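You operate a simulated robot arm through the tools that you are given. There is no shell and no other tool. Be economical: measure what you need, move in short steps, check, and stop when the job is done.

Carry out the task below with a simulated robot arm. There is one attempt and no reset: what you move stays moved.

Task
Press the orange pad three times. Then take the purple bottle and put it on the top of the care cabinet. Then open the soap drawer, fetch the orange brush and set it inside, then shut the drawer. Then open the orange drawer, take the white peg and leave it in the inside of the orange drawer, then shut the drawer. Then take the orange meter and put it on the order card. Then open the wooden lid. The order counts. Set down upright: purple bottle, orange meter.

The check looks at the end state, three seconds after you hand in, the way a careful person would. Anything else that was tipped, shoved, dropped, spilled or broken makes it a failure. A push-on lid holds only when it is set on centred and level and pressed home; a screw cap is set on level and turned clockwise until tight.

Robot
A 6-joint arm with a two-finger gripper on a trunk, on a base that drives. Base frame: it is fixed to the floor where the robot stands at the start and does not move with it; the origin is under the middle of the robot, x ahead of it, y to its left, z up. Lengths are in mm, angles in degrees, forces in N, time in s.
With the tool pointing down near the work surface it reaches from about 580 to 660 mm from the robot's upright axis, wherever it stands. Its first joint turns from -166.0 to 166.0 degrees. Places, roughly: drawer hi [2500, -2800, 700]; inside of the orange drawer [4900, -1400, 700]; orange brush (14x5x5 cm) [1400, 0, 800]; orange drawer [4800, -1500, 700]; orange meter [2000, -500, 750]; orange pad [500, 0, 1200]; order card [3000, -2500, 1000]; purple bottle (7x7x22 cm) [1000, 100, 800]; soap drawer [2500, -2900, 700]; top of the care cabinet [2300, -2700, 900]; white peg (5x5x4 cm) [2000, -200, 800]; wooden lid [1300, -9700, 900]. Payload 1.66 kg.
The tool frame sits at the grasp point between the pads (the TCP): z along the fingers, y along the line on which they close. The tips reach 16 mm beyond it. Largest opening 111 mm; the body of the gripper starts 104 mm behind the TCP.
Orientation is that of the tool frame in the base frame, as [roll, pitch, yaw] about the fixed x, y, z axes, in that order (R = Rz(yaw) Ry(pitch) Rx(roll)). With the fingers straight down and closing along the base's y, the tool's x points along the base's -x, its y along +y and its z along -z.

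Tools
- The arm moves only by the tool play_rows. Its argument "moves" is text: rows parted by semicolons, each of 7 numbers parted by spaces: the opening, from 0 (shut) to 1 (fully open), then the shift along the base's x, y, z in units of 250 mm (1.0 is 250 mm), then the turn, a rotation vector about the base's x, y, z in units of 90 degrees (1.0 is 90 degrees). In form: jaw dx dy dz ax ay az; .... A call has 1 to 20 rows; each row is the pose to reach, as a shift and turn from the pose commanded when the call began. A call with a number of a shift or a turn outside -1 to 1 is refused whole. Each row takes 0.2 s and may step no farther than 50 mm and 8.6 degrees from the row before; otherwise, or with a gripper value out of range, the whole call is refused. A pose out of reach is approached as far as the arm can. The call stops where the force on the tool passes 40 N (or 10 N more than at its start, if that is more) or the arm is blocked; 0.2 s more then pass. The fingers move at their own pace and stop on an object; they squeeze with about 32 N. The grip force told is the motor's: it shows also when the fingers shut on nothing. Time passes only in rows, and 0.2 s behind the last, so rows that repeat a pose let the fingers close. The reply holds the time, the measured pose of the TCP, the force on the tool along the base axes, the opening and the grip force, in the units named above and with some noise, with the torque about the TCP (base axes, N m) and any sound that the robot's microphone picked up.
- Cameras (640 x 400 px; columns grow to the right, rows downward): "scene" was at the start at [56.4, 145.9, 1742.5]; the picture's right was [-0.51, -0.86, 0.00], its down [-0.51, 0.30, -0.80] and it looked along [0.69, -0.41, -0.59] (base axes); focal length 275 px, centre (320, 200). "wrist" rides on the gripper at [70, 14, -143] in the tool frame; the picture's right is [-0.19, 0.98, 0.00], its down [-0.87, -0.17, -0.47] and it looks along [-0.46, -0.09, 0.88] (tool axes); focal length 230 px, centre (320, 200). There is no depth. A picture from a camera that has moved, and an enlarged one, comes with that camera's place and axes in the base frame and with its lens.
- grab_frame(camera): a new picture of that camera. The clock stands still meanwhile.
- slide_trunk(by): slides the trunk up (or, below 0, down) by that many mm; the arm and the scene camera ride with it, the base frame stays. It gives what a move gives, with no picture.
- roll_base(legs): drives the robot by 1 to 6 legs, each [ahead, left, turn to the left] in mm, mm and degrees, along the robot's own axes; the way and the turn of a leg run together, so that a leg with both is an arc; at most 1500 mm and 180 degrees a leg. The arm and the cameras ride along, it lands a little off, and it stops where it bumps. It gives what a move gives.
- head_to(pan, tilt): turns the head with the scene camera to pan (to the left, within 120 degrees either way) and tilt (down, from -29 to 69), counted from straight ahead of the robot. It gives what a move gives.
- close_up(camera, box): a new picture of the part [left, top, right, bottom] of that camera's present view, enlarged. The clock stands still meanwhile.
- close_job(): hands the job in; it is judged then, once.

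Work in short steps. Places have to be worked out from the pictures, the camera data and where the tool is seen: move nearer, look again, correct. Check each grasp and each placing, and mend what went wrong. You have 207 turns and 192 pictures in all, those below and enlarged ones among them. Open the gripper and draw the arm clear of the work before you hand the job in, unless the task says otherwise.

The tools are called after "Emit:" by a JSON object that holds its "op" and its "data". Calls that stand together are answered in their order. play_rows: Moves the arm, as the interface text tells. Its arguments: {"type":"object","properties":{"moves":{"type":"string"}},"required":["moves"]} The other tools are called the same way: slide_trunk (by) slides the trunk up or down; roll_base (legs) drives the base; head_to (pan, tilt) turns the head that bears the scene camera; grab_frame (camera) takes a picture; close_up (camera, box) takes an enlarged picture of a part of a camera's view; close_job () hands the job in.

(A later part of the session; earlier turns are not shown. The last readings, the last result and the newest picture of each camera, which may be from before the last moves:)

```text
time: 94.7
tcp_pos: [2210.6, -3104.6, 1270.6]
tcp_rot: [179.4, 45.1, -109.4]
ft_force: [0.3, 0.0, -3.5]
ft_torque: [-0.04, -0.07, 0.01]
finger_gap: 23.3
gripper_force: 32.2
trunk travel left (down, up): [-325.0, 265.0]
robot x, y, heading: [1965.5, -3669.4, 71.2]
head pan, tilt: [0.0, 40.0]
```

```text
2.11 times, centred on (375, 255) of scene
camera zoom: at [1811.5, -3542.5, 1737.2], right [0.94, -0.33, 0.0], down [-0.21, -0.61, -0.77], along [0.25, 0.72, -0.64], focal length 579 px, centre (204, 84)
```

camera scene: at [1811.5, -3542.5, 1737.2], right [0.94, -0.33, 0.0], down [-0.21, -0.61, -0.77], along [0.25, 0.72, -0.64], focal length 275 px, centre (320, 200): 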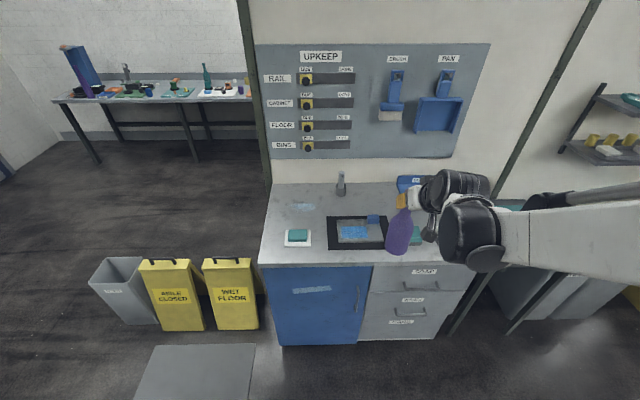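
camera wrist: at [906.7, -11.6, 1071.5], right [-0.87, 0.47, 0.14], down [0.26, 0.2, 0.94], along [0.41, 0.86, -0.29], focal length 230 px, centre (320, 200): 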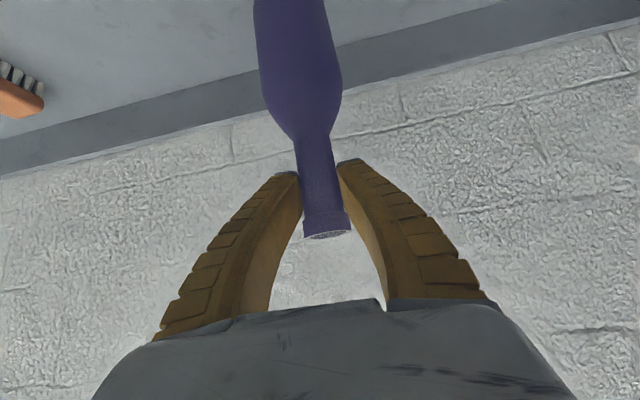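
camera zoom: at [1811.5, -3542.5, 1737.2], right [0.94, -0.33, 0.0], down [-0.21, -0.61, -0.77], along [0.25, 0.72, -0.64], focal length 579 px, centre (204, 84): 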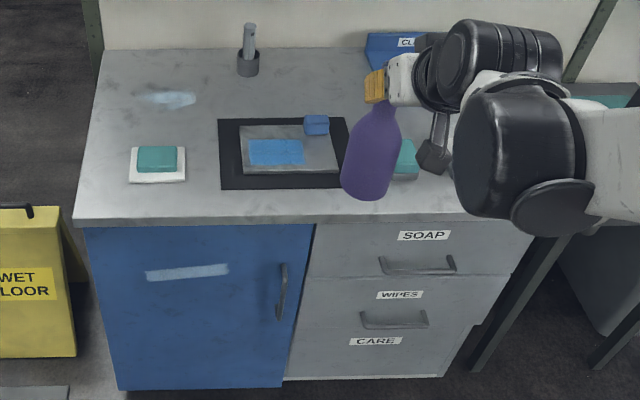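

The top is at about z≈790, front at n≈−2000; the free spot behind the mat (between cup and caddy) is suitable. I roll closer.

Emit:
{"op": "roll_base", "data": {"legs": [[430, -50, -1]]}}

Emit:
{"op": "head_to", "data": {"pan": -10, "tilt": 50}}

Emit:
{"op": "grab_frame", "data": {"camera": "scene"}}

Emit:
{"op": "grab_frame", "data": {"camera": "wrist"}}

```text
time: 97.4
tcp_pos: [2413.2, -2721.4, 1270.8]
tcp_rot: [179.5, 45.1, -110.4]
ft_force: [0.8, -0.3, -4.2]
ft_torque: [-0.06, -0.01, 0.0]
finger_gap: 23.3
gripper_force: 32.2
trunk travel left (down, up): [-325.0, 265.0]
robot x, y, heading: [2159.9, -3275.1, 69.8]
head pan, tilt: [0.0, 40.0]
```

```text
time: 98.1
tcp_pos: [2412.5, -2721.5, 1271.9]
tcp_rot: [179.5, 45.2, -110.4]
ft_force: [0.4, 0.2, -3.6]
ft_torque: [-0.07, -0.05, -0.04]
finger_gap: 23.2
gripper_force: 32.4
trunk travel left (down, up): [-325.0, 265.0]
robot x, y, heading: [2160.8, -3275.9, 69.7]
head pan, tilt: [-10.0, 50.0]
```

```text
155 pictures are left
camera scene: at [2014.9, -3164.4, 1723.0], right [0.86, -0.5, 0.0], down [-0.38, -0.66, -0.64], along [0.32, 0.56, -0.77], focal length 275 px, centre (320, 200)
```

scene: 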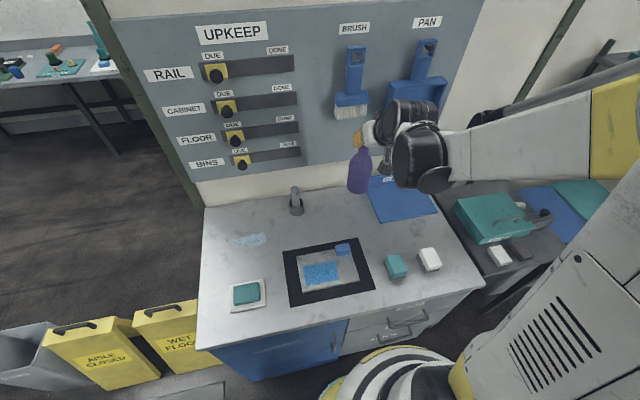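

```text
154 pictures are left
camera wrist: at [2350.3, -2858.3, 1322.9], right [-0.88, 0.46, 0.14], down [0.26, 0.2, 0.95], along [0.41, 0.86, -0.29], focal length 230 px, centre (320, 200)
```

wrist: 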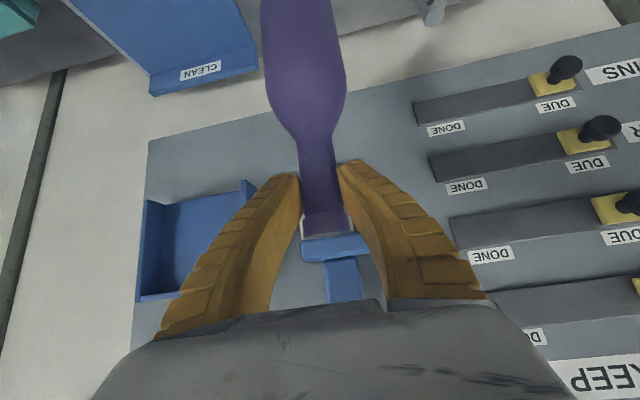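

Top is at ≈835. Target spot ≈ (2409,−2638). I bring the bottle over it, stopping well above.

Emit:
{"op": "play_rows", "data": {"moves": "0 0 0.066 -0.1 0 0 0; 0 0 0.132 -0.22 0 0 0; 0 -0.006 0.2 -0.34 0 0 0; 0 -0.012 0.266 -0.46 0 0 0; 0 -0.012 0.332 -0.58 0 0 0; 0 -0.012 0.332 -0.7 0 0 0; 0 -0.012 0.332 -0.76 0 0 0; 0 -0.012 0.332 -0.76 0 0 0"}}

Emit:
{"op": "grab_frame", "data": {"camera": "scene"}}

Emit:
{"op": "grab_frame", "data": {"camera": "wrist"}}

```text
time: 99.9
tcp_pos: [2409.5, -2638.2, 1081.5]
tcp_rot: [179.5, 45.1, -110.4]
ft_force: [-0.9, 1.4, -3.4]
ft_torque: [-0.06, -0.03, -0.04]
finger_gap: 23.1
gripper_force: 32.8
trunk travel left (down, up): [-325.0, 265.0]
robot x, y, heading: [2156.6, -3277.8, 69.8]
head pan, tilt: [-10.0, 50.0]
```

```text
153 pictures are left
camera scene: at [2015.0, -3164.5, 1723.0], right [0.86, -0.5, 0.0], down [-0.39, -0.66, -0.64], along [0.32, 0.56, -0.77], focal length 275 px, centre (320, 200)
```

scene: 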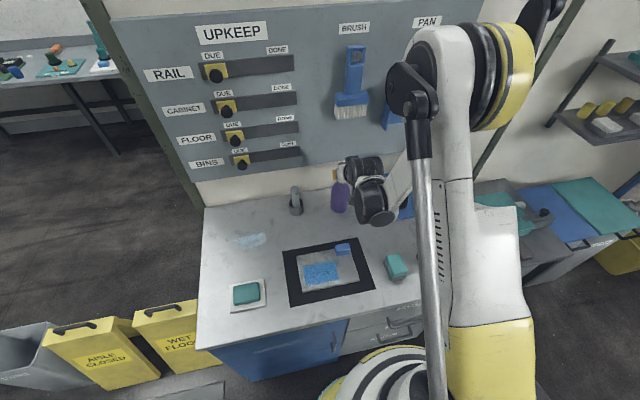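

```text
152 pictures are left
camera wrist: at [2347.5, -2775.1, 1133.1], right [-0.88, 0.46, 0.14], down [0.26, 0.2, 0.95], along [0.41, 0.86, -0.29], focal length 230 px, centre (320, 200)
```

wrist: 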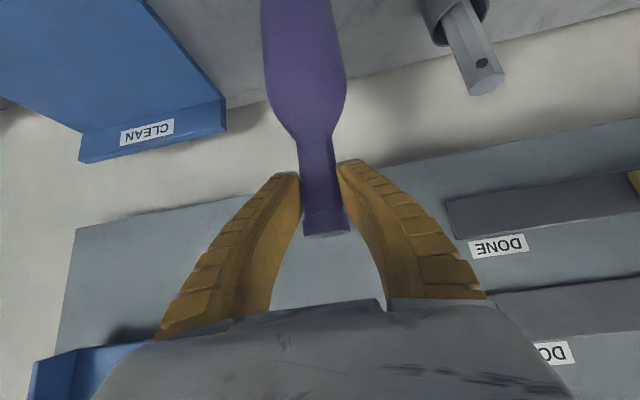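

Position looks good. Descend slowly until contact.

Emit:
{"op": "play_rows", "data": {"moves": "0 0 0 -0.06 0 0 0; 0 0 0 -0.11 0 0 0; 0 0 0 -0.13 0 0 0; 0 0 0 -0.142 0 0 0; 0 0 0 -0.154 0 0 0; 0 0 0 -0.166 0 0 0; 0 0 0 -0.166 0 0 0"}}

```text
time: 101.5
tcp_pos: [2409.1, -2639.4, 1040.9]
tcp_rot: [179.5, 45.2, -110.3]
ft_force: [-2.9, 1.8, 18.8]
ft_torque: [0.26, -0.07, 0.01]
finger_gap: 26.4
gripper_force: 32.3
trunk travel left (down, up): [-325.0, 265.0]
robot x, y, heading: [2160.6, -3278.4, 69.8]
head pan, tilt: [-10.0, 50.0]
```

Contact made (19 N). Ease up 1–2 mm and open the jaws.

Emit:
{"op": "play_rows", "data": {"moves": "0 0 0 0.006 0 0 0; 0.3 0 0 0.006 0 0 0; 0.5 0 0 0.006 0 0 0; 0.6 0 0 0.006 0 0 0; 0.6 0 0 0.006 0 0 0"}}

Emit:
{"op": "grab_frame", "data": {"camera": "wrist"}}

```text
time: 102.7
tcp_pos: [2409.3, -2637.2, 1040.9]
tcp_rot: [179.6, 45.1, -110.3]
ft_force: [-0.3, 0.3, 0.0]
ft_torque: [0.0, 0.0, -0.01]
finger_gap: 68.5
gripper_force: 1.2
trunk travel left (down, up): [-325.0, 265.0]
robot x, y, heading: [2159.7, -3280.6, 69.9]
head pan, tilt: [-10.0, 50.0]
```

```text
151 pictures are left
camera wrist: at [2347.9, -2774.9, 1092.9], right [-0.88, 0.46, 0.14], down [0.26, 0.2, 0.95], along [0.41, 0.86, -0.29], focal length 230 px, centre (320, 200)
```

wrist: 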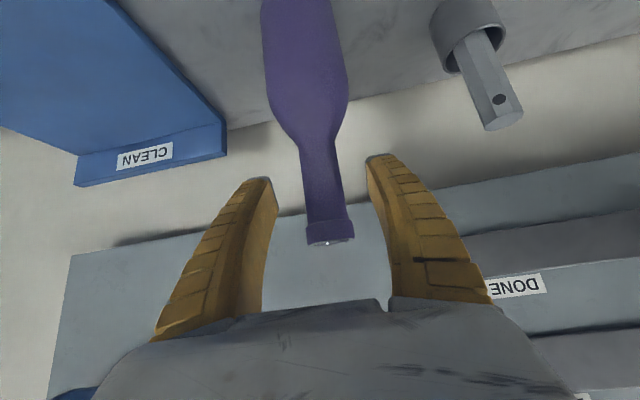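

Bottle stands free. Retract backwards along the tool axis and then up.

Emit:
{"op": "play_rows", "data": {"moves": "0.6 -0.03 -0.083 0.088 0 0 0; 0.6 -0.06 -0.166 0.176 0 0 0; 0.6 -0.09 -0.25 0.265 0 0 0; 0.6 -0.12 -0.33 0.38 0 0 0; 0.6 -0.16 -0.44 0.5 0 0 0; 0.6 -0.2 -0.55 0.62 0 0 0; 0.6 -0.24 -0.66 0.74 0 0 0; 0.6 -0.24 -0.66 0.9 0 0 0"}}

Emit:
{"op": "grab_frame", "data": {"camera": "scene"}}

Emit:
{"op": "grab_frame", "data": {"camera": "wrist"}}

```text
time: 104.5
tcp_pos: [2348.2, -2803.6, 1265.7]
tcp_rot: [179.5, 45.2, -110.4]
ft_force: [0.4, 0.0, 0.2]
ft_torque: [-0.02, -0.01, 0.01]
finger_gap: 68.6
gripper_force: 1.4
trunk travel left (down, up): [-325.0, 265.0]
robot x, y, heading: [2157.5, -3280.4, 69.9]
head pan, tilt: [-10.0, 50.0]
```

```text
150 pictures are left
camera scene: at [2014.6, -3165.3, 1723.1], right [0.86, -0.5, 0.0], down [-0.39, -0.66, -0.64], along [0.32, 0.56, -0.77], focal length 275 px, centre (320, 200)
```

scene: 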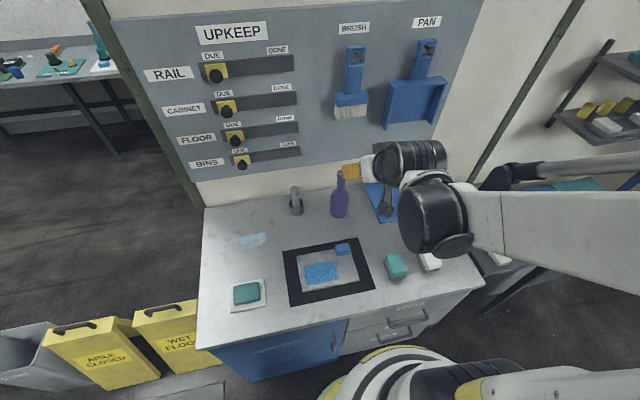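

```text
149 pictures are left
camera wrist: at [2286.4, -2941.1, 1318.2], right [-0.88, 0.46, 0.14], down [0.26, 0.2, 0.95], along [0.41, 0.86, -0.29], focal length 230 px, centre (320, 200)
```

wrist: 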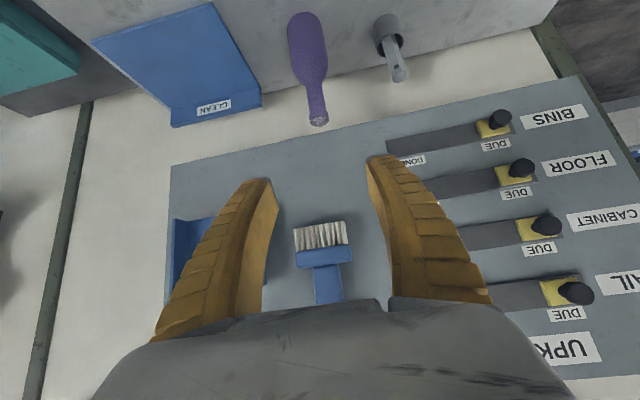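

Bottle is placed upright. Next the soap drawer: I back off and shift sideways in front of the drawers, then look at the handle.

Emit:
{"op": "roll_base", "data": {"legs": [[-470, -160, 0]]}}

Emit:
{"op": "head_to", "data": {"pan": 0, "tilt": 45}}

Emit:
{"op": "close_up", "data": {"camera": "scene", "box": [160, 180, 480, 380]}}

Emit:
{"op": "grab_frame", "data": {"camera": "wrist"}}

```text
time: 107.4
tcp_pos: [2336.7, -3299.3, 1266.3]
tcp_rot: [179.5, 45.1, -110.4]
ft_force: [0.5, -0.2, -0.2]
ft_torque: [0.01, 0.0, 0.0]
finger_gap: 68.3
gripper_force: 1.1
trunk travel left (down, up): [-325.0, 265.0]
robot x, y, heading: [2149.2, -3774.5, 69.8]
head pan, tilt: [-10.0, 50.0]
```

```text
time: 108.2
tcp_pos: [2336.6, -3298.8, 1266.1]
tcp_rot: [179.5, 45.1, -110.2]
ft_force: [-0.6, 0.6, -0.1]
ft_torque: [0.0, 0.01, -0.04]
finger_gap: 68.4
gripper_force: 1.2
trunk travel left (down, up): [-325.0, 265.0]
robot x, y, heading: [2151.7, -3773.0, 69.7]
head pan, tilt: [0.0, 45.0]
```

```text
2.00 times, centred on (320, 280) of scene
camera zoom: at [1992.6, -3651.6, 1729.9], right [0.94, -0.34, 0.0], down [-0.24, -0.66, -0.71], along [0.24, 0.66, -0.71], focal length 550 px, centre (320, 40)
```

zoom: 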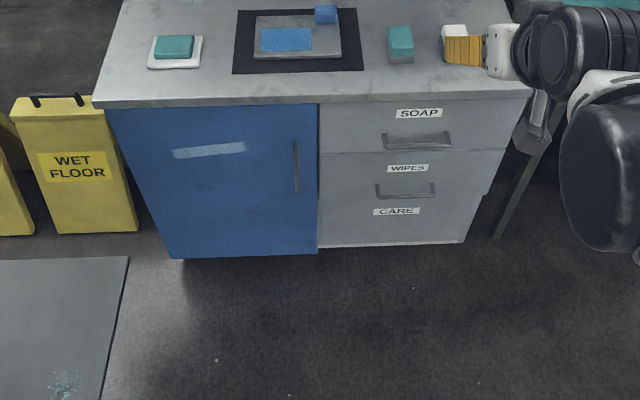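

```text
147 pictures are left
camera wrist: at [2274.5, -3436.3, 1317.7], right [-0.88, 0.46, 0.14], down [0.26, 0.2, 0.95], along [0.41, 0.86, -0.29], focal length 230 px, centre (320, 200)
```

wrist: 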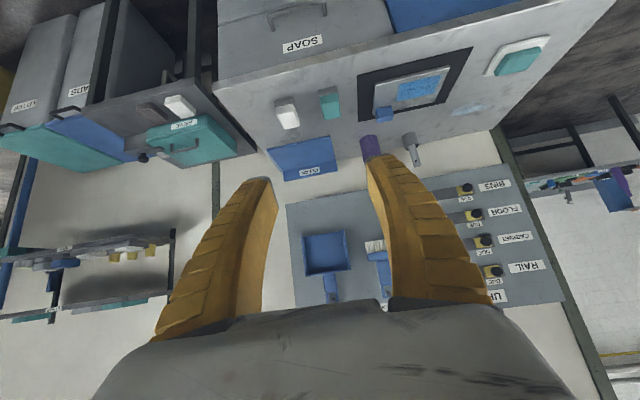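

The handle is at roughly (2400,−3080,710). I swing the tool to horizontal and lower it for a proper look.

Emit:
{"op": "play_rows", "data": {"moves": "0.6 0 0 -0.14 0.067 -0.0245 0; 0.6 0 0 -0.28 0.134 -0.049 0; 0.6 0 0 -0.42 0.201 -0.073 0; 0.6 0 0 -0.56 0.268 -0.098 0; 0.6 0 0 -0.7 0.335 -0.122 0; 0.6 0 0 -0.84 0.402 -0.147 0; 0.6 0 0 -0.98 0.47 -0.171 0; 0.6 0 0 -0.98 0.47 -0.171 0"}}

Emit:
{"op": "play_rows", "data": {"moves": "0.6 0 0 -0.1 0.031 0.085 0; 0.6 0 0 -0.2 0.062 0.171 0; 0.6 0 0 -0.3 0.093 0.256 0; 0.6 0 0 -0.4 0.124 0.342 0; 0.6 0 0 -0.5 0.155 0.427 0; 0.6 0 0 -0.6 0.186 0.513 0; 0.6 0 0 -0.7 0.217 0.598 0; 0.6 0 0 -0.8 0.248 0.684 0; 0.6 0 0 -0.9 0.279 0.769 0; 0.6 0 0 -1 0.31 0.855 0; 0.6 0 0 -1 0.342 0.94 0; 0.6 0 0 -1 0.342 0.94 0"}}

Emit:
{"op": "grab_frame", "data": {"camera": "wrist"}}

Emit:
{"op": "grab_frame", "data": {"camera": "scene"}}

```text
time: 110.0
tcp_pos: [2403.9, -3155.8, 1300.0]
tcp_rot: [48.7, 89.8, 119.0]
ft_force: [-0.4, -1.5, 0.5]
ft_torque: [-0.03, 0.0, 0.0]
finger_gap: 68.5
gripper_force: 1.1
out of reach, approached as far as the arm can: row 2, 3, 4, 5, 6, 7, 8
trunk travel left (down, up): [-325.0, 265.0]
robot x, y, heading: [2151.1, -3772.2, 70.2]
head pan, tilt: [0.0, 45.0]
```

```text
time: 112.5
tcp_pos: [2472.0, -3026.7, 1105.9]
tcp_rot: [89.7, -0.4, 159.9]
ft_force: [0.2, -0.3, -0.3]
ft_torque: [0.0, -0.03, 0.0]
finger_gap: 68.3
gripper_force: 0.7
out of reach, approached as far as the arm can: row 1, 2, 3, 4, 5, 6, 7, 8, 9, 10, 11, 12
trunk travel left (down, up): [-325.0, 265.0]
robot x, y, heading: [2151.5, -3775.9, 70.2]
head pan, tilt: [0.0, 45.0]
```

```text
146 pictures are left
camera wrist: at [2358.6, -3136.3, 1120.0], right [0.18, -0.07, 0.98], down [0.65, -0.74, -0.17], along [0.74, 0.67, -0.09], focal length 230 px, centre (320, 200)
```

wrist: 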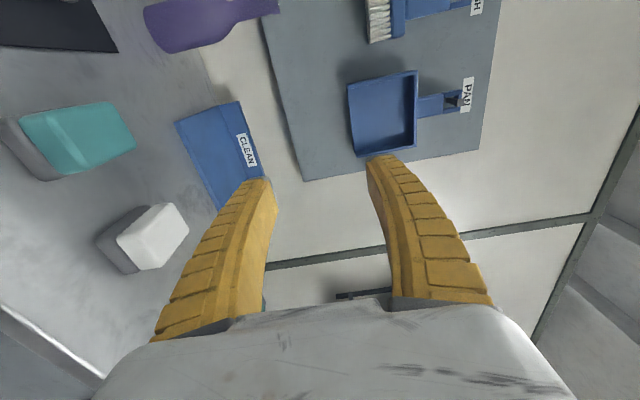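

```text
145 pictures are left
camera scene: at [1992.7, -3651.1, 1729.9], right [0.94, -0.34, 0.0], down [-0.24, -0.66, -0.71], along [0.24, 0.66, -0.71], focal length 275 px, centre (320, 200)
```

scene: 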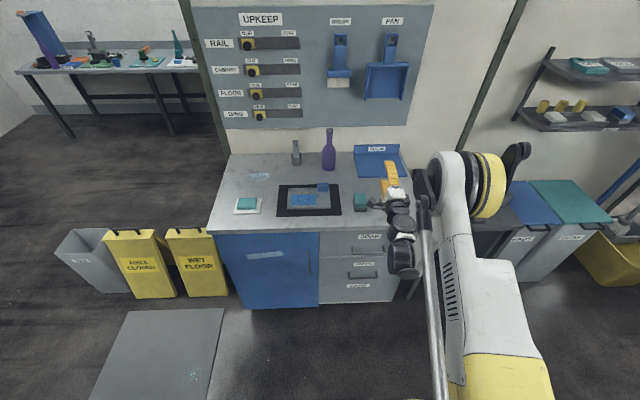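

The horizontal tool only reaches at large radius, so I'll use the base for in/out. Back off 300 mm, then lower the trunk.

Emit:
{"op": "roll_base", "data": {"legs": [[-320, 0, 0]]}}

Emit:
{"op": "slide_trunk", "data": {"by": -320}}

Emit:
{"op": "grab_frame", "data": {"camera": "wrist"}}

Emit:
{"op": "grab_frame", "data": {"camera": "scene"}}

```text
time: 114.7
tcp_pos: [2361.3, -3331.3, 1107.5]
tcp_rot: [89.7, -0.3, 159.8]
ft_force: [0.2, -0.1, 0.5]
ft_torque: [0.0, 0.0, 0.02]
finger_gap: 68.6
gripper_force: 1.4
trunk travel left (down, up): [-325.0, 265.0]
robot x, y, heading: [2037.9, -4081.1, 69.8]
head pan, tilt: [0.0, 45.0]
```

```text
time: 117.9
tcp_pos: [2361.5, -3331.7, 786.5]
tcp_rot: [89.7, -0.2, 159.7]
ft_force: [0.1, -0.2, 0.2]
ft_torque: [0.01, 0.0, -0.01]
finger_gap: 68.3
gripper_force: 1.2
trunk travel left (down, up): [-5.0, 585.0]
robot x, y, heading: [2037.7, -4079.5, 69.5]
head pan, tilt: [0.0, 45.0]
```

```text
144 pictures are left
camera wrist: at [2248.5, -3440.9, 800.5], right [0.18, -0.07, 0.98], down [0.65, -0.74, -0.17], along [0.74, 0.67, -0.09], focal length 230 px, centre (320, 200)
```

wrist: 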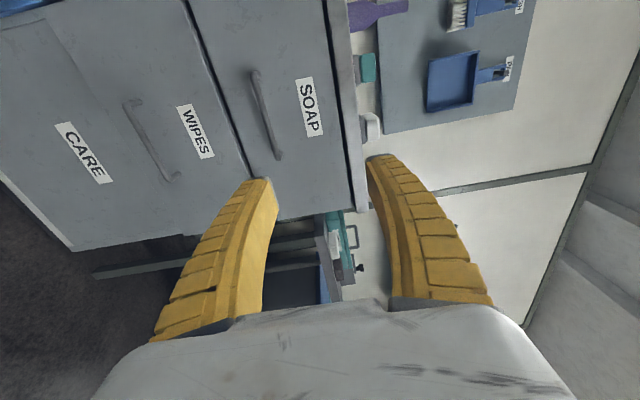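

```text
143 pictures are left
camera scene: at [1881.4, -3955.0, 1410.0], right [0.94, -0.35, 0.0], down [-0.24, -0.66, -0.71], along [0.24, 0.66, -0.71], focal length 275 px, centre (320, 200)
```

scene: 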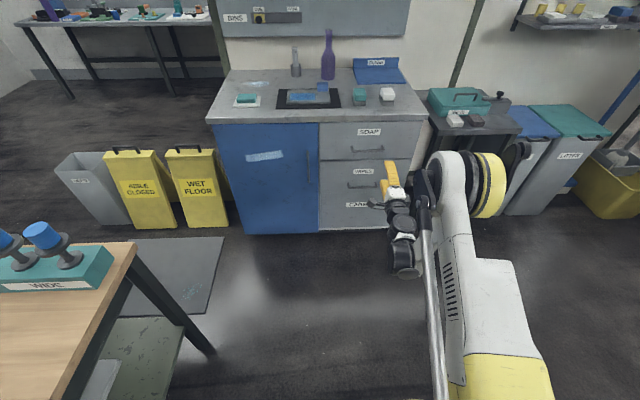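

Handle bar ≈ (2406,−3111,712). I lower the tool to handle height in small steps and check reach.

Emit:
{"op": "play_rows", "data": {"moves": "0.6 -0.04 0.015 -0.08 0 0 0; 0.6 -0.08 0.03 -0.16 0 0 0; 0.6 -0.12 0.044 -0.24 0 0 0; 0.6 -0.12 0.044 -0.296 0 0 0; 0.6 -0.12 0.044 -0.296 0 0 0"}}

Emit:
{"op": "grab_frame", "data": {"camera": "wrist"}}

```text
time: 119.1
tcp_pos: [2338.6, -3305.2, 715.4]
tcp_rot: [89.7, -0.2, 159.7]
ft_force: [0.9, -0.3, -0.1]
ft_torque: [-0.04, -0.02, 0.02]
finger_gap: 68.4
gripper_force: 1.3
out of reach, approached as far as the arm can: row 1, 2, 3, 4, 5
trunk travel left (down, up): [-5.0, 585.0]
robot x, y, heading: [2040.4, -4079.7, 69.6]
head pan, tilt: [0.0, 45.0]
```

```text
142 pictures are left
camera wrist: at [2225.3, -3413.9, 728.8], right [0.18, -0.07, 0.98], down [0.65, -0.74, -0.17], along [0.74, 0.67, -0.09], focal length 230 px, centre (320, 200)
```

wrist: 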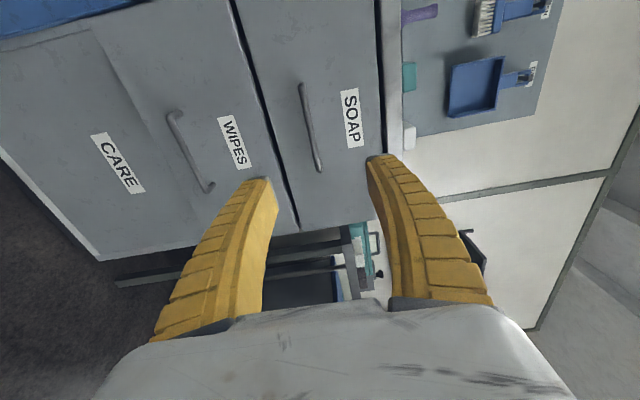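

Bar refined: ≈(2427,−3066,701). Drive forward 170 mm and look again.

Emit:
{"op": "roll_base", "data": {"legs": [[170, 0, 0]]}}

Emit:
{"op": "grab_frame", "data": {"camera": "wrist"}}

Emit:
{"op": "close_up", "data": {"camera": "scene", "box": [300, 80, 460, 240]}}

```text
time: 120.5
tcp_pos: [2396.3, -3143.7, 715.6]
tcp_rot: [89.8, -0.2, 159.8]
ft_force: [0.0, -0.6, -0.4]
ft_torque: [0.01, -0.01, 0.02]
finger_gap: 68.5
gripper_force: 1.8
trunk travel left (down, up): [-5.0, 585.0]
robot x, y, heading: [2097.5, -3918.8, 69.8]
head pan, tilt: [0.0, 45.0]
```

```text
141 pictures are left
camera wrist: at [2283.3, -3254.8, 729.0], right [0.18, -0.07, 0.98], down [0.65, -0.74, -0.17], along [0.74, 0.67, -0.09], focal length 230 px, centre (320, 200)
```

wrist: 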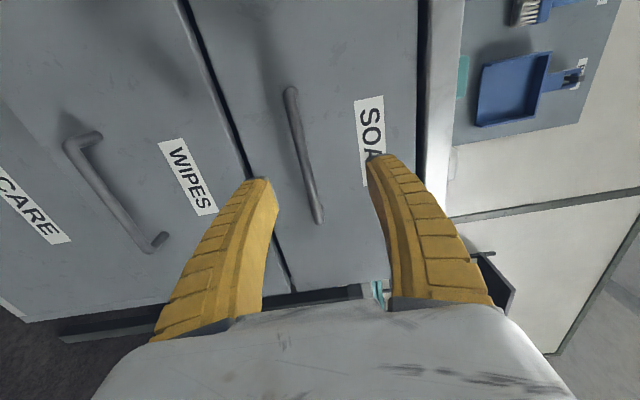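

```text
2.50 times, centred on (380, 160) of scene
camera zoom: at [1939.7, -3796.1, 1409.9], right [0.94, -0.34, 0.0], down [-0.24, -0.66, -0.71], along [0.24, 0.66, -0.71], focal length 688 px, centre (170, 300)
```

zoom: 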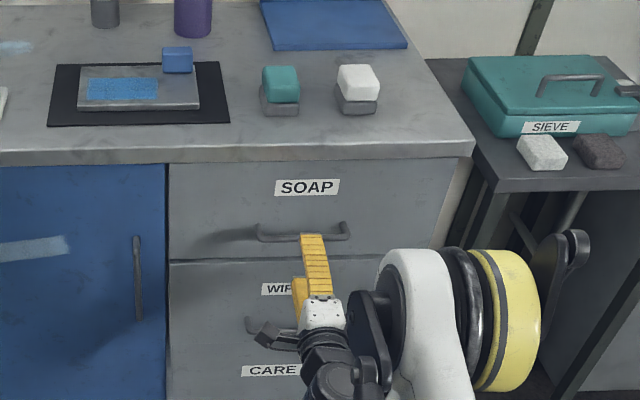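

Bar at ≈(2425,−3063,701). Move the arm forward onto it and down 15 mm, then check.

Emit:
{"op": "play_rows", "data": {"moves": "0.6 0.02 0.05 -0.03 0 0 0; 0.6 0.05 0.14 -0.06 0 0 0; 0.6 0.08 0.22 -0.06 0 0 0; 0.6 0.108 0.296 -0.06 0 0 0; 0.6 0.108 0.296 -0.06 0 0 0"}}

Emit:
{"op": "grab_frame", "data": {"camera": "wrist"}}

Emit:
{"op": "close_up", "data": {"camera": "scene", "box": [300, 80, 460, 240]}}

```text
time: 121.7
tcp_pos: [2417.8, -3084.6, 734.6]
tcp_rot: [89.8, -0.2, 159.8]
ft_force: [-1.1, -9.6, -4.0]
ft_torque: [-0.45, 0.1, 0.05]
finger_gap: 72.3
gripper_force: 3.7
out of reach, approached as far as the arm can: row 1, 2, 3, 4, 5
trunk travel left (down, up): [-5.0, 585.0]
robot x, y, heading: [2094.7, -3919.3, 70.2]
head pan, tilt: [0.0, 45.0]
```

```text
139 pictures are left
camera wrist: at [2304.4, -3195.4, 748.3], right [0.18, -0.07, 0.98], down [0.65, -0.74, -0.17], along [0.74, 0.67, -0.09], focal length 230 px, centre (320, 200)
```

wrist: 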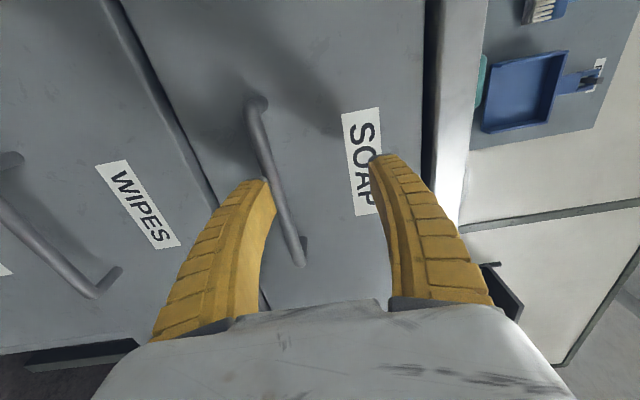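

```text
2.50 times, centred on (380, 160) of scene
camera zoom: at [1939.7, -3796.4, 1409.9], right [0.94, -0.34, 0.0], down [-0.24, -0.66, -0.71], along [0.24, 0.66, -0.71], focal length 688 px, centre (170, 300)
```

zoom: 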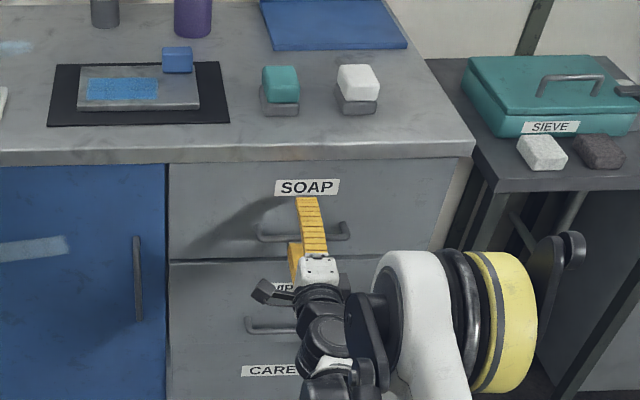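

The lower finger touched the bar because the arm rides up at this radius. I back off and pitch the tool ~25° downward so it can reach lower.

Emit:
{"op": "play_rows", "data": {"moves": "0.6 -0.04 -0.11 0 0 0 0; 0.6 -0.082 -0.226 0.04 0 0 0; 0.6 -0.082 -0.226 0.04 -0.065 0.024 0; 0.6 -0.082 -0.226 0.04 -0.13 0.047 0; 0.6 -0.082 -0.226 0.04 -0.196 0.071 0; 0.6 -0.082 -0.226 0.04 -0.261 0.095 0; 0.6 -0.082 -0.226 0.04 -0.261 0.095 0"}}

Emit:
{"op": "grab_frame", "data": {"camera": "wrist"}}

```text
time: 123.3
tcp_pos: [2397.7, -3141.8, 745.2]
tcp_rot: [114.8, -0.1, 159.7]
ft_force: [0.0, 0.1, 0.8]
ft_torque: [-0.02, 0.0, 0.0]
finger_gap: 68.5
gripper_force: 1.0
out of reach, approached as far as the arm can: row 3, 4
trunk travel left (down, up): [-5.0, 585.0]
robot x, y, heading: [2091.4, -3919.4, 69.5]
head pan, tilt: [0.0, 45.0]
```

```text
137 pictures are left
camera wrist: at [2290.2, -3234.3, 817.0], right [0.32, 0.32, 0.89], down [0.64, -0.77, 0.04], along [0.7, 0.56, -0.45], focal length 230 px, centre (320, 200)
```

wrist: 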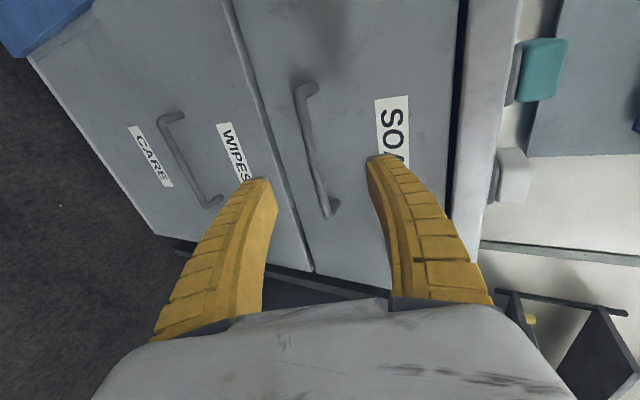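

Reach is fine now. Advance along the tool axis onto the bar.

Emit:
{"op": "play_rows", "data": {"moves": "0.6 0.036 0.1 -0.056 0 0 0; 0.6 0.072 0.2 -0.112 0 0 0; 0.6 0.108 0.3 -0.168 0 0 0; 0.6 0.108 0.3 -0.168 0 0 0"}}

Emit:
{"op": "grab_frame", "data": {"camera": "wrist"}}

```text
time: 124.3
tcp_pos: [2424.7, -3067.6, 701.8]
tcp_rot: [114.7, -0.1, 159.6]
ft_force: [0.7, -0.2, 0.4]
ft_torque: [0.05, -0.03, 0.01]
finger_gap: 68.3
gripper_force: 1.3
trunk travel left (down, up): [-5.0, 585.0]
robot x, y, heading: [2100.1, -3920.8, 69.5]
head pan, tilt: [0.0, 45.0]
```

```text
136 pictures are left
camera wrist: at [2317.7, -3159.2, 774.2], right [0.32, 0.32, 0.89], down [0.64, -0.77, 0.04], along [0.7, 0.56, -0.45], focal length 230 px, centre (320, 200)
```

wrist: 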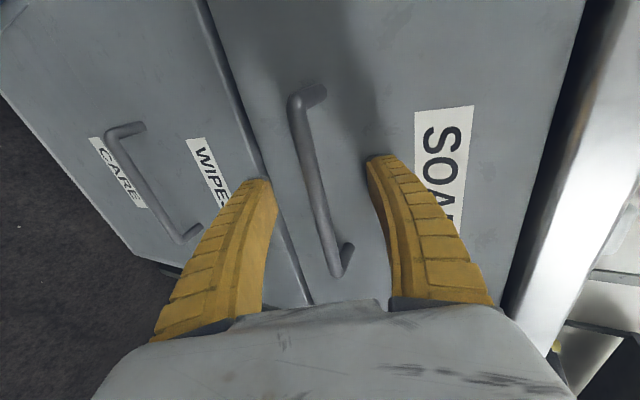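

The bar sits between the fingertips. Close on it.

Emit:
{"op": "play_rows", "data": {"moves": "0.4 0 0 0 0 0 0; 0.2 0 0 0 0 0 0; 0 0 0 0 0 0 0; 0 0 0 0 0 0 0; 0 0 0 0 0 0 0"}}

Emit:
{"op": "grab_frame", "data": {"camera": "wrist"}}

```text
time: 125.5
tcp_pos: [2424.5, -3065.0, 697.7]
tcp_rot: [114.9, -0.1, 159.7]
ft_force: [-0.4, -4.1, -26.8]
ft_torque: [-0.04, -0.17, 0.08]
finger_gap: 8.0
gripper_force: 34.4
trunk travel left (down, up): [-5.0, 585.0]
robot x, y, heading: [2097.4, -3919.0, 69.9]
head pan, tilt: [0.0, 45.0]
```

```text
135 pictures are left
camera wrist: at [2318.0, -3158.4, 771.9], right [0.32, 0.32, 0.89], down [0.64, -0.77, 0.05], along [0.7, 0.55, -0.45], focal length 230 px, centre (320, 200)
```

wrist: 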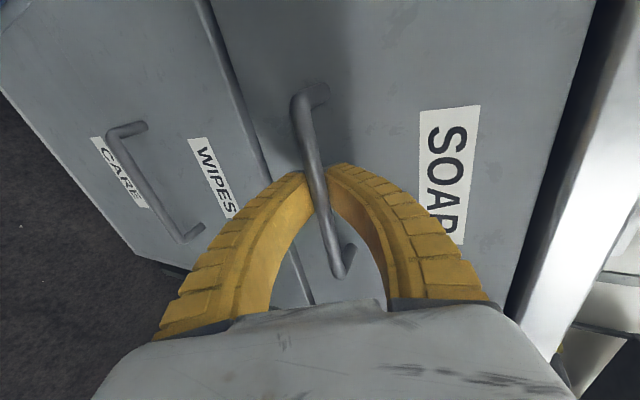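

Gripped. Relieve the vertical load by a few mm and pull the first bit with the arm.

Emit:
{"op": "play_rows", "data": {"moves": "0 0 0 -0.012 0 0 0; 0 -0.014 -0.038 -0.012 0 0 0; 0 -0.034 -0.094 -0.012 0 0 0; 0 -0.055 -0.15 -0.012 0 0 0; 0 -0.082 -0.226 -0.012 0 0 0; 0 -0.082 -0.226 -0.012 0 0 0"}}

Emit:
{"op": "close_up", "data": {"camera": "scene", "box": [300, 80, 460, 240]}}

```text
time: 126.9
tcp_pos: [2406.9, -3123.7, 697.4]
tcp_rot: [114.9, -0.2, 159.6]
ft_force: [10.7, -4.2, -33.3]
ft_torque: [0.24, -0.08, 0.07]
finger_gap: 6.1
gripper_force: 29.7
trunk travel left (down, up): [-5.0, 585.0]
robot x, y, heading: [2097.0, -3919.7, 69.8]
head pan, tilt: [0.0, 45.0]
```

```text
2.50 times, centred on (380, 160) of scene
camera zoom: at [1942.0, -3792.9, 1409.8], right [0.94, -0.35, 0.0], down [-0.25, -0.67, -0.71], along [0.24, 0.66, -0.71], focal length 688 px, centre (170, 300)
```

zoom: 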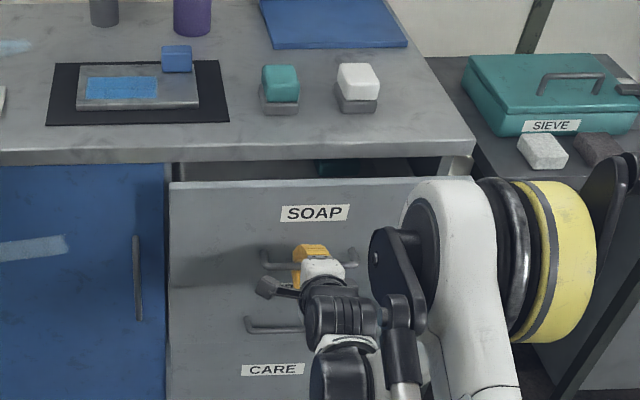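

It slides open (~58 mm). Check the grip.

Emit:
{"op": "grab_frame", "data": {"camera": "wrist"}}

```text
133 pictures are left
camera wrist: at [2299.1, -3215.3, 769.4], right [0.32, 0.32, 0.89], down [0.64, -0.77, 0.04], along [0.7, 0.55, -0.45], focal length 230 px, centre (320, 200)
```

wrist: 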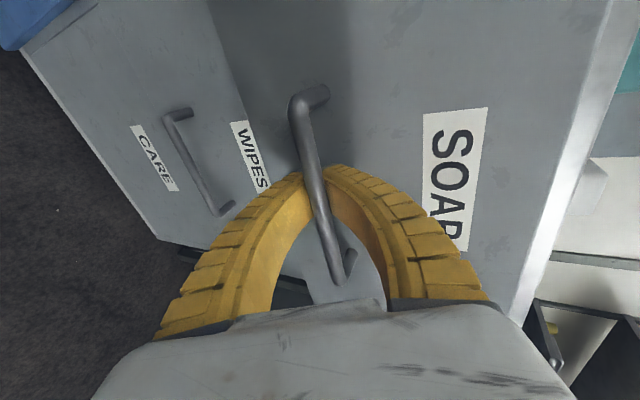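

Still held. Relieve more vertically, then pull with the base.

Emit:
{"op": "play_rows", "data": {"moves": "0 0 0 -0.012 0 0 0; 0 0 0 -0.024 0 0 0; 0 0 0 -0.024 0 0 0"}}

Emit:
{"op": "roll_base", "data": {"legs": [[-100, 0, 0]]}}

Emit:
{"op": "close_up", "data": {"camera": "scene", "box": [260, 80, 500, 280]}}

```text
time: 127.7
tcp_pos: [2402.5, -3122.7, 694.1]
tcp_rot: [114.6, -0.3, 159.9]
ft_force: [0.6, 1.4, 3.1]
ft_torque: [0.03, -0.04, 0.04]
finger_gap: 0.1
gripper_force: 29.0
trunk travel left (down, up): [-5.0, 585.0]
robot x, y, heading: [2094.3, -3920.7, 70.0]
head pan, tilt: [0.0, 45.0]
```

```text
time: 128.9
tcp_pos: [2369.7, -3216.6, 693.7]
tcp_rot: [114.8, -0.1, 159.8]
ft_force: [-0.2, 0.1, 0.4]
ft_torque: [-0.03, -0.02, 0.01]
finger_gap: 0.0
gripper_force: 28.8
trunk travel left (down, up): [-5.0, 585.0]
robot x, y, heading: [2061.9, -4010.8, 69.9]
head pan, tilt: [0.0, 45.0]
```

```text
2.00 times, centred on (380, 180) of scene
camera zoom: at [1905.6, -3888.9, 1409.9], right [0.94, -0.34, 0.0], down [-0.24, -0.66, -0.71], along [0.24, 0.66, -0.71], focal length 550 px, centre (200, 240)
```

zoom: 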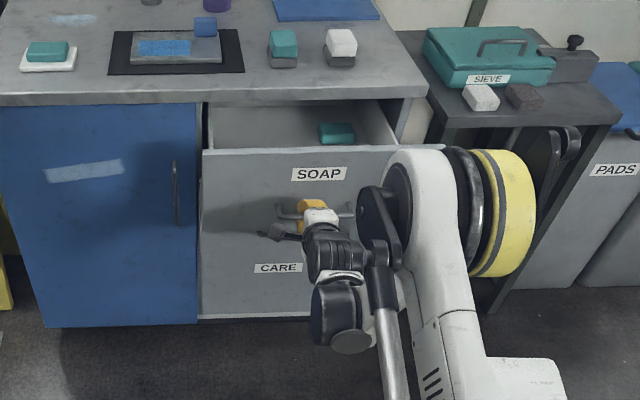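

The drawer opened further though the jaws slipped shut. Look at the wrist view.

Emit:
{"op": "grab_frame", "data": {"camera": "wrist"}}

```text
131 pictures are left
camera wrist: at [2262.7, -3308.9, 765.5], right [0.32, 0.32, 0.89], down [0.64, -0.77, 0.04], along [0.7, 0.56, -0.45], focal length 230 px, centre (320, 200)
```

wrist: 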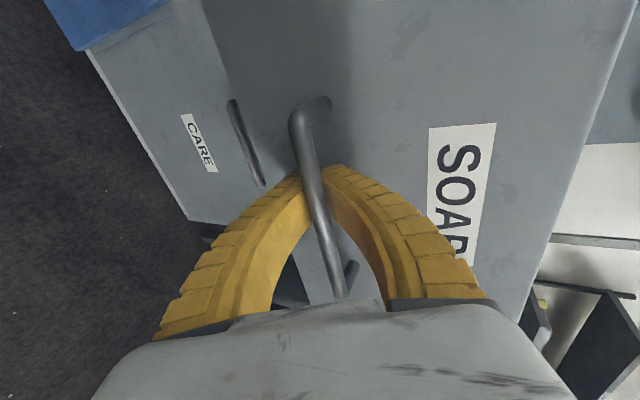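

The bar is trapped inside the closed fingers – fine for pulling. Pull 80 mm more.

Emit:
{"op": "roll_base", "data": {"legs": [[-80, 0, 0]]}}

Emit:
{"op": "close_up", "data": {"camera": "scene", "box": [260, 80, 500, 280]}}

```text
time: 129.9
tcp_pos: [2341.1, -3291.2, 692.8]
tcp_rot: [114.7, -0.1, 159.9]
ft_force: [0.2, 0.5, 0.0]
ft_torque: [0.03, 0.01, 0.01]
finger_gap: 0.0
gripper_force: 28.7
trunk travel left (down, up): [-5.0, 585.0]
robot x, y, heading: [2036.4, -4085.4, 69.8]
head pan, tilt: [0.0, 45.0]
```

```text
2.00 times, centred on (380, 180) of scene
camera zoom: at [1878.2, -3963.5, 1409.9], right [0.94, -0.34, 0.0], down [-0.24, -0.66, -0.71], along [0.24, 0.66, -0.71], focal length 550 px, centre (200, 240)
```

zoom: 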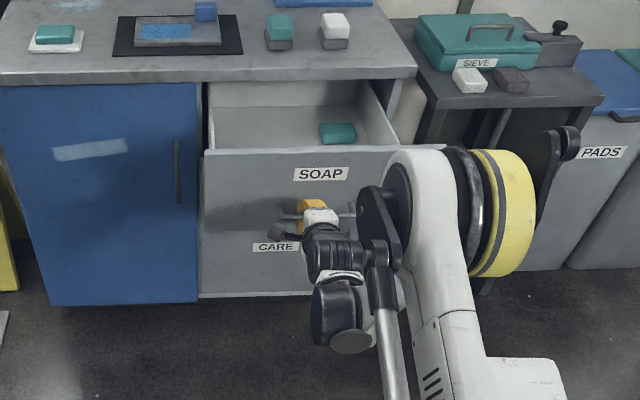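

Open ~240 mm with a soap bar inside at right. Open the jaws and back the base straight out.

Emit:
{"op": "play_rows", "data": {"moves": "0.3 0 0 0 0 0 0; 0.6 0 0 0 0 0 0; 0.6 0 0 0 0 0 0; 0.6 0 0 0 0 0 0"}}

Emit:
{"op": "grab_frame", "data": {"camera": "wrist"}}

```text
time: 130.9
tcp_pos: [2340.9, -3291.4, 694.1]
tcp_rot: [114.7, -0.2, 159.8]
ft_force: [0.2, -0.1, -0.1]
ft_torque: [0.02, 0.02, -0.02]
finger_gap: 68.5
gripper_force: 1.2
trunk travel left (down, up): [-5.0, 585.0]
robot x, y, heading: [2034.0, -4086.9, 70.3]
head pan, tilt: [0.0, 45.0]
```

```text
129 pictures are left
camera wrist: at [2234.7, -3383.3, 765.6], right [0.32, 0.32, 0.89], down [0.64, -0.77, 0.04], along [0.7, 0.56, -0.45], focal length 230 px, centre (320, 200)
```

wrist: 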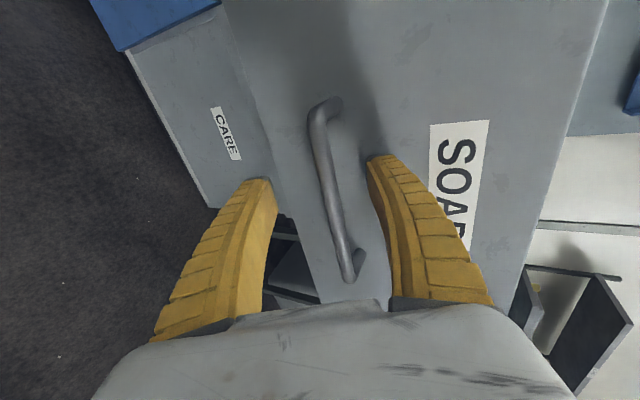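

Now back away, raise the trunk, and look at where the arm stands before re-orienting it.

Emit:
{"op": "roll_base", "data": {"legs": [[-250, 0, 0]]}}

Emit:
{"op": "slide_trunk", "data": {"by": 320}}

Emit:
{"op": "grab_frame", "data": {"camera": "scene"}}

```text
time: 132.8
tcp_pos: [2252.7, -3526.9, 693.7]
tcp_rot: [114.7, -0.2, 159.9]
ft_force: [-0.3, -1.2, 0.0]
ft_torque: [0.03, 0.01, -0.01]
finger_gap: 68.2
gripper_force: 0.6
trunk travel left (down, up): [-5.0, 585.0]
robot x, y, heading: [1947.1, -4322.5, 70.0]
head pan, tilt: [0.0, 45.0]
```

```text
time: 135.9
tcp_pos: [2253.5, -3527.7, 1013.1]
tcp_rot: [114.7, -0.2, 159.6]
ft_force: [-0.6, 0.0, 0.0]
ft_torque: [0.0, 0.02, 0.03]
finger_gap: 68.3
gripper_force: 0.3
trunk travel left (down, up): [-325.0, 265.0]
robot x, y, heading: [1946.9, -4320.5, 69.8]
head pan, tilt: [0.0, 45.0]
```

```text
128 pictures are left
camera scene: at [1791.4, -4200.7, 1729.8], right [0.94, -0.34, 0.0], down [-0.24, -0.66, -0.71], along [0.24, 0.66, -0.71], focal length 275 px, centre (320, 200)
```

scene: 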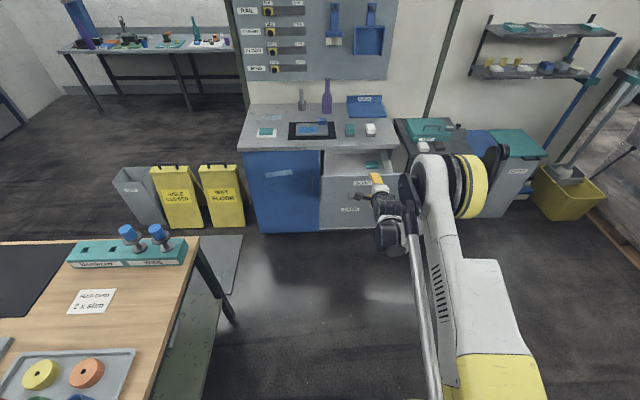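

Re-orient: roll the wrist back −90° about its pointing direction while rising.

Emit:
{"op": "play_rows", "data": {"moves": "0.6 0 0 0.06 -0.031 -0.085 0; 0.6 0 0 0.12 -0.062 -0.171 0; 0.6 0 0 0.18 -0.093 -0.256 0; 0.6 0 0 0.24 -0.124 -0.342 0; 0.6 0 0 0.3 -0.155 -0.427 0; 0.6 0 0 0.36 -0.186 -0.513 0; 0.6 0 0 0.42 -0.217 -0.598 0; 0.6 0 0 0.48 -0.248 -0.684 0; 0.6 0 0 0.54 -0.279 -0.769 0; 0.6 0 0 0.6 -0.31 -0.855 0; 0.6 0 0 0.6 -0.342 -0.94 0; 0.6 0 0 0.6 -0.342 -0.94 0"}}

```text
time: 138.5
tcp_pos: [2254.8, -3527.0, 1163.6]
tcp_rot: [35.3, 89.8, 80.7]
ft_force: [-0.8, -0.6, -0.2]
ft_torque: [-0.01, -0.03, 0.01]
finger_gap: 68.5
gripper_force: 1.4
trunk travel left (down, up): [-325.0, 265.0]
robot x, y, heading: [1945.3, -4324.1, 69.9]
head pan, tilt: [0.0, 45.0]
```

The roll left the tool yawed 25° to the side; correct the yaw, then tilt down.

Emit:
{"op": "play_rows", "data": {"moves": "0.6 0 0 0.06 0 0 0.09; 0.6 0 0 0.12 0 0 0.18; 0.6 0 0 0.2 0 0 0.273; 0.6 0 0 0.2 0 0 0.273"}}

Emit:
{"op": "play_rows", "data": {"moves": "0.6 -0.03 -0.08 0 -0.078 0.028 0; 0.6 -0.06 -0.16 0 -0.157 0.057 0; 0.6 -0.09 -0.24 0.04 -0.235 0.085 0; 0.6 -0.12 -0.32 0.08 -0.313 0.114 0; 0.6 -0.15 -0.4 0.12 -0.392 0.142 0; 0.6 -0.18 -0.48 0.16 -0.47 0.171 0; 0.6 -0.21 -0.56 0.2 -0.548 0.2 0; 0.6 -0.24 -0.65 0.2 -0.627 0.228 0; 0.6 -0.27 -0.74 0.2 -0.627 0.228 0; 0.6 -0.27 -0.74 0.2 -0.627 0.228 0"}}

```text
time: 139.5
tcp_pos: [2252.6, -3525.2, 1213.0]
tcp_rot: [73.4, 89.8, 143.4]
ft_force: [-0.5, 0.2, 0.6]
ft_torque: [0.02, -0.01, 0.02]
finger_gap: 68.4
gripper_force: 1.1
trunk travel left (down, up): [-325.0, 265.0]
robot x, y, heading: [1946.5, -4321.7, 70.1]
head pan, tilt: [0.0, 45.0]
```

```text
time: 141.7
tcp_pos: [2187.2, -3711.0, 1263.0]
tcp_rot: [165.7, 30.6, -117.5]
ft_force: [-0.1, -1.1, -0.7]
ft_torque: [0.0, 0.01, -0.04]
finger_gap: 68.2
gripper_force: 1.3
out of reach, approached as far as the arm can: row 1, 2, 3, 4, 5, 6, 7, 8, 9, 10
trunk travel left (down, up): [-325.0, 265.0]
robot x, y, heading: [1946.9, -4323.5, 69.8]
head pan, tilt: [0.0, 45.0]
```

Orientation is off by ~12°; apply a correction.

Emit:
{"op": "play_rows", "data": {"moves": "0.6 0 0 0 -0.03 -0.061 0; 0.6 0 0 0 -0.06 -0.122 0.003; 0.6 0 0 0 -0.06 -0.122 0.003"}}

```text
time: 142.5
tcp_pos: [2185.0, -3711.5, 1263.5]
tcp_rot: [165.7, 30.8, -117.6]
ft_force: [1.2, 0.4, -0.6]
ft_torque: [-0.03, 0.01, 0.03]
finger_gap: 68.4
gripper_force: 0.9
out of reach, approached as far as the arm can: row 1, 2, 3
trunk travel left (down, up): [-325.0, 265.0]
robot x, y, heading: [1947.0, -4323.4, 70.0]
head pan, tilt: [0.0, 45.0]
```

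The wrist seems in a flipped configuration at a joint-4 limit. I unwind: tilt the tool back up toward horizontal first.

Emit:
{"op": "play_rows", "data": {"moves": "0.6 0.03 0.08 0 0.078 -0.028 0; 0.6 0.06 0.16 0 0.157 -0.057 0; 0.6 0.09 0.24 0 0.235 -0.085 0; 0.6 0.12 0.32 0 0.313 -0.114 0; 0.6 0.15 0.4 0 0.392 -0.142 0; 0.6 0.18 0.48 0 0.47 -0.171 0; 0.6 0.21 0.56 0 0.548 -0.2 0; 0.6 0.24 0.65 0 0.627 -0.228 0; 0.6 0.24 0.65 0 0.627 -0.228 0"}}

```text
time: 144.5
tcp_pos: [2246.0, -3550.3, 1263.6]
tcp_rot: [70.6, 83.4, 151.1]
ft_force: [-0.2, -0.1, 1.0]
ft_torque: [0.0, 0.01, 0.0]
finger_gap: 68.4
gripper_force: 0.8
trunk travel left (down, up): [-325.0, 265.0]
robot x, y, heading: [1949.6, -4322.4, 70.0]
head pan, tilt: [0.0, 45.0]
```

Now yaw across to the +D side.

Emit:
{"op": "play_rows", "data": {"moves": "0.6 0 0 0 0 0 -0.09; 0.6 0 0 0 0 0 -0.18; 0.6 0 0 0 0 0 -0.27; 0.6 0 0 0 0 0 -0.36; 0.6 0 0 0 0 0 -0.41; 0.6 0 0 0 0 0 -0.41"}}

Emit:
{"op": "play_rows", "data": {"moves": "0.6 0 0 0 0.031 0.085 0; 0.6 0 0 0 0.062 0.171 0; 0.6 0 0 0 0.093 0.256 0; 0.6 0 0 0 0.124 0.342 0; 0.6 0 0 0 0.155 0.427 0; 0.6 0 0 0 0.186 0.513 0; 0.6 0 0 0 0.217 0.598 0; 0.6 0 0 0 0.248 0.684 0; 0.6 0 0 0 0.279 0.769 0; 0.6 0 0 0 0.31 0.855 0; 0.6 0 0 0 0.342 0.94 0; 0.6 0 0 0 0.342 0.94 0"}}

```text
time: 145.9
tcp_pos: [2246.7, -3549.7, 1263.7]
tcp_rot: [71.1, 83.5, 114.6]
ft_force: [-1.1, 0.2, 0.5]
ft_torque: [0.02, 0.01, 0.03]
finger_gap: 68.5
gripper_force: 1.3
out of reach, approached as far as the arm can: row 2
trunk travel left (down, up): [-325.0, 265.0]
robot x, y, heading: [1948.1, -4325.6, 70.2]
head pan, tilt: [0.0, 45.0]
```

```text
time: 148.5
tcp_pos: [2245.5, -3549.6, 1264.7]
tcp_rot: [116.6, -4.7, 155.2]
ft_force: [-0.5, -0.3, 0.5]
ft_torque: [0.01, 0.04, -0.01]
finger_gap: 68.6
gripper_force: 1.0
trunk travel left (down, up): [-325.0, 265.0]
robot x, y, heading: [1945.9, -4324.3, 70.4]
head pan, tilt: [0.0, 45.0]
```

Good. Now tilt ~30° further down, then roll about the tool axis only.

Emit:
{"op": "play_rows", "data": {"moves": "0.6 -0.02 -0.06 0 -0.078 0.028 0; 0.6 -0.05 -0.14 0 -0.157 0.057 0; 0.6 -0.09 -0.24 0 -0.235 0.085 0; 0.6 -0.12 -0.32 0 -0.313 0.114 0; 0.6 -0.12 -0.32 0 -0.313 0.114 0"}}

```text
time: 149.7
tcp_pos: [2216.0, -3630.4, 1264.4]
tcp_rot: [146.7, -1.7, 153.6]
ft_force: [-0.7, 0.0, 0.1]
ft_torque: [0.03, -0.02, 0.02]
finger_gap: 68.5
gripper_force: 1.1
trunk travel left (down, up): [-325.0, 265.0]
robot x, y, heading: [1946.3, -4325.5, 70.2]
head pan, tilt: [0.0, 45.0]
```

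Roll −90° about the tool axis.

Emit:
{"op": "play_rows", "data": {"moves": "0.6 0 0 0 -0.02 -0.046 0.076; 0.6 0 0 0 -0.04 -0.091 0.152; 0.6 0 0 0 -0.061 -0.137 0.228; 0.6 0 0 0 -0.081 -0.183 0.304; 0.6 0 0 0 -0.101 -0.229 0.38; 0.6 0 0 0 -0.121 -0.274 0.456; 0.6 0 0 0 -0.141 -0.32 0.532; 0.6 0 0 0 -0.161 -0.366 0.608; 0.6 0 0 0 -0.182 -0.411 0.684; 0.6 0 0 0 -0.202 -0.457 0.76; 0.6 0 0 0 -0.222 -0.503 0.836; 0.6 0 0 0 -0.222 -0.503 0.836"}}

```text
time: 152.3
tcp_pos: [2216.4, -3629.6, 1263.0]
tcp_rot: [177.9, 33.3, -117.3]
ft_force: [0.1, -0.8, -0.4]
ft_torque: [0.01, -0.02, 0.02]
finger_gap: 68.1
gripper_force: 1.3
trunk travel left (down, up): [-325.0, 265.0]
robot x, y, heading: [1948.0, -4324.9, 69.6]
head pan, tilt: [0.0, 45.0]
```

Wrist is back in its normal configuration. Drive back the same way to the bench.

Emit:
{"op": "roll_base", "data": {"legs": [[-550, 0, 0], [0, 1150, 0], [0, 1150, 0], [1250, 0, 0], [1250, 0, 0], [750, -250, 0]]}}

Emit:
{"op": "head_to", "data": {"pan": 0, "tilt": 45}}

Emit:
{"op": "grab_frame", "data": {"camera": "scene"}}

```text
time: 182.1
tcp_pos: [1230.5, -403.9, 1261.9]
tcp_rot: [177.8, 33.4, -118.0]
ft_force: [0.6, -0.1, 0.0]
ft_torque: [-0.03, 0.02, 0.0]
finger_gap: 68.5
gripper_force: 0.6
trunk travel left (down, up): [-325.0, 265.0]
robot x, y, heading: [957.7, -1094.2, 69.7]
head pan, tilt: [0.0, 45.0]
```

```text
time: 182.7
tcp_pos: [1229.6, -404.9, 1263.1]
tcp_rot: [177.8, 33.3, -118.0]
ft_force: [0.6, 0.0, 0.9]
ft_torque: [0.04, 0.03, 0.01]
finger_gap: 68.3
gripper_force: 1.1
trunk travel left (down, up): [-325.0, 265.0]
robot x, y, heading: [957.1, -1095.2, 69.6]
head pan, tilt: [0.0, 45.0]
```

```text
127 pictures are left
camera scene: at [799.9, -971.2, 1729.9], right [0.94, -0.35, 0.0], down [-0.25, -0.66, -0.71], along [0.25, 0.66, -0.71], focal length 275 px, centre (320, 200)
```

scene: 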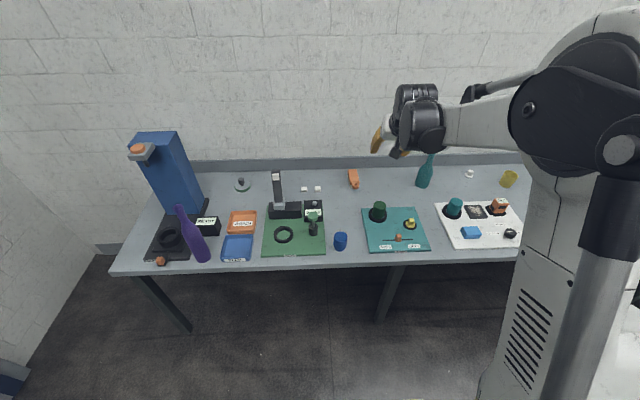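

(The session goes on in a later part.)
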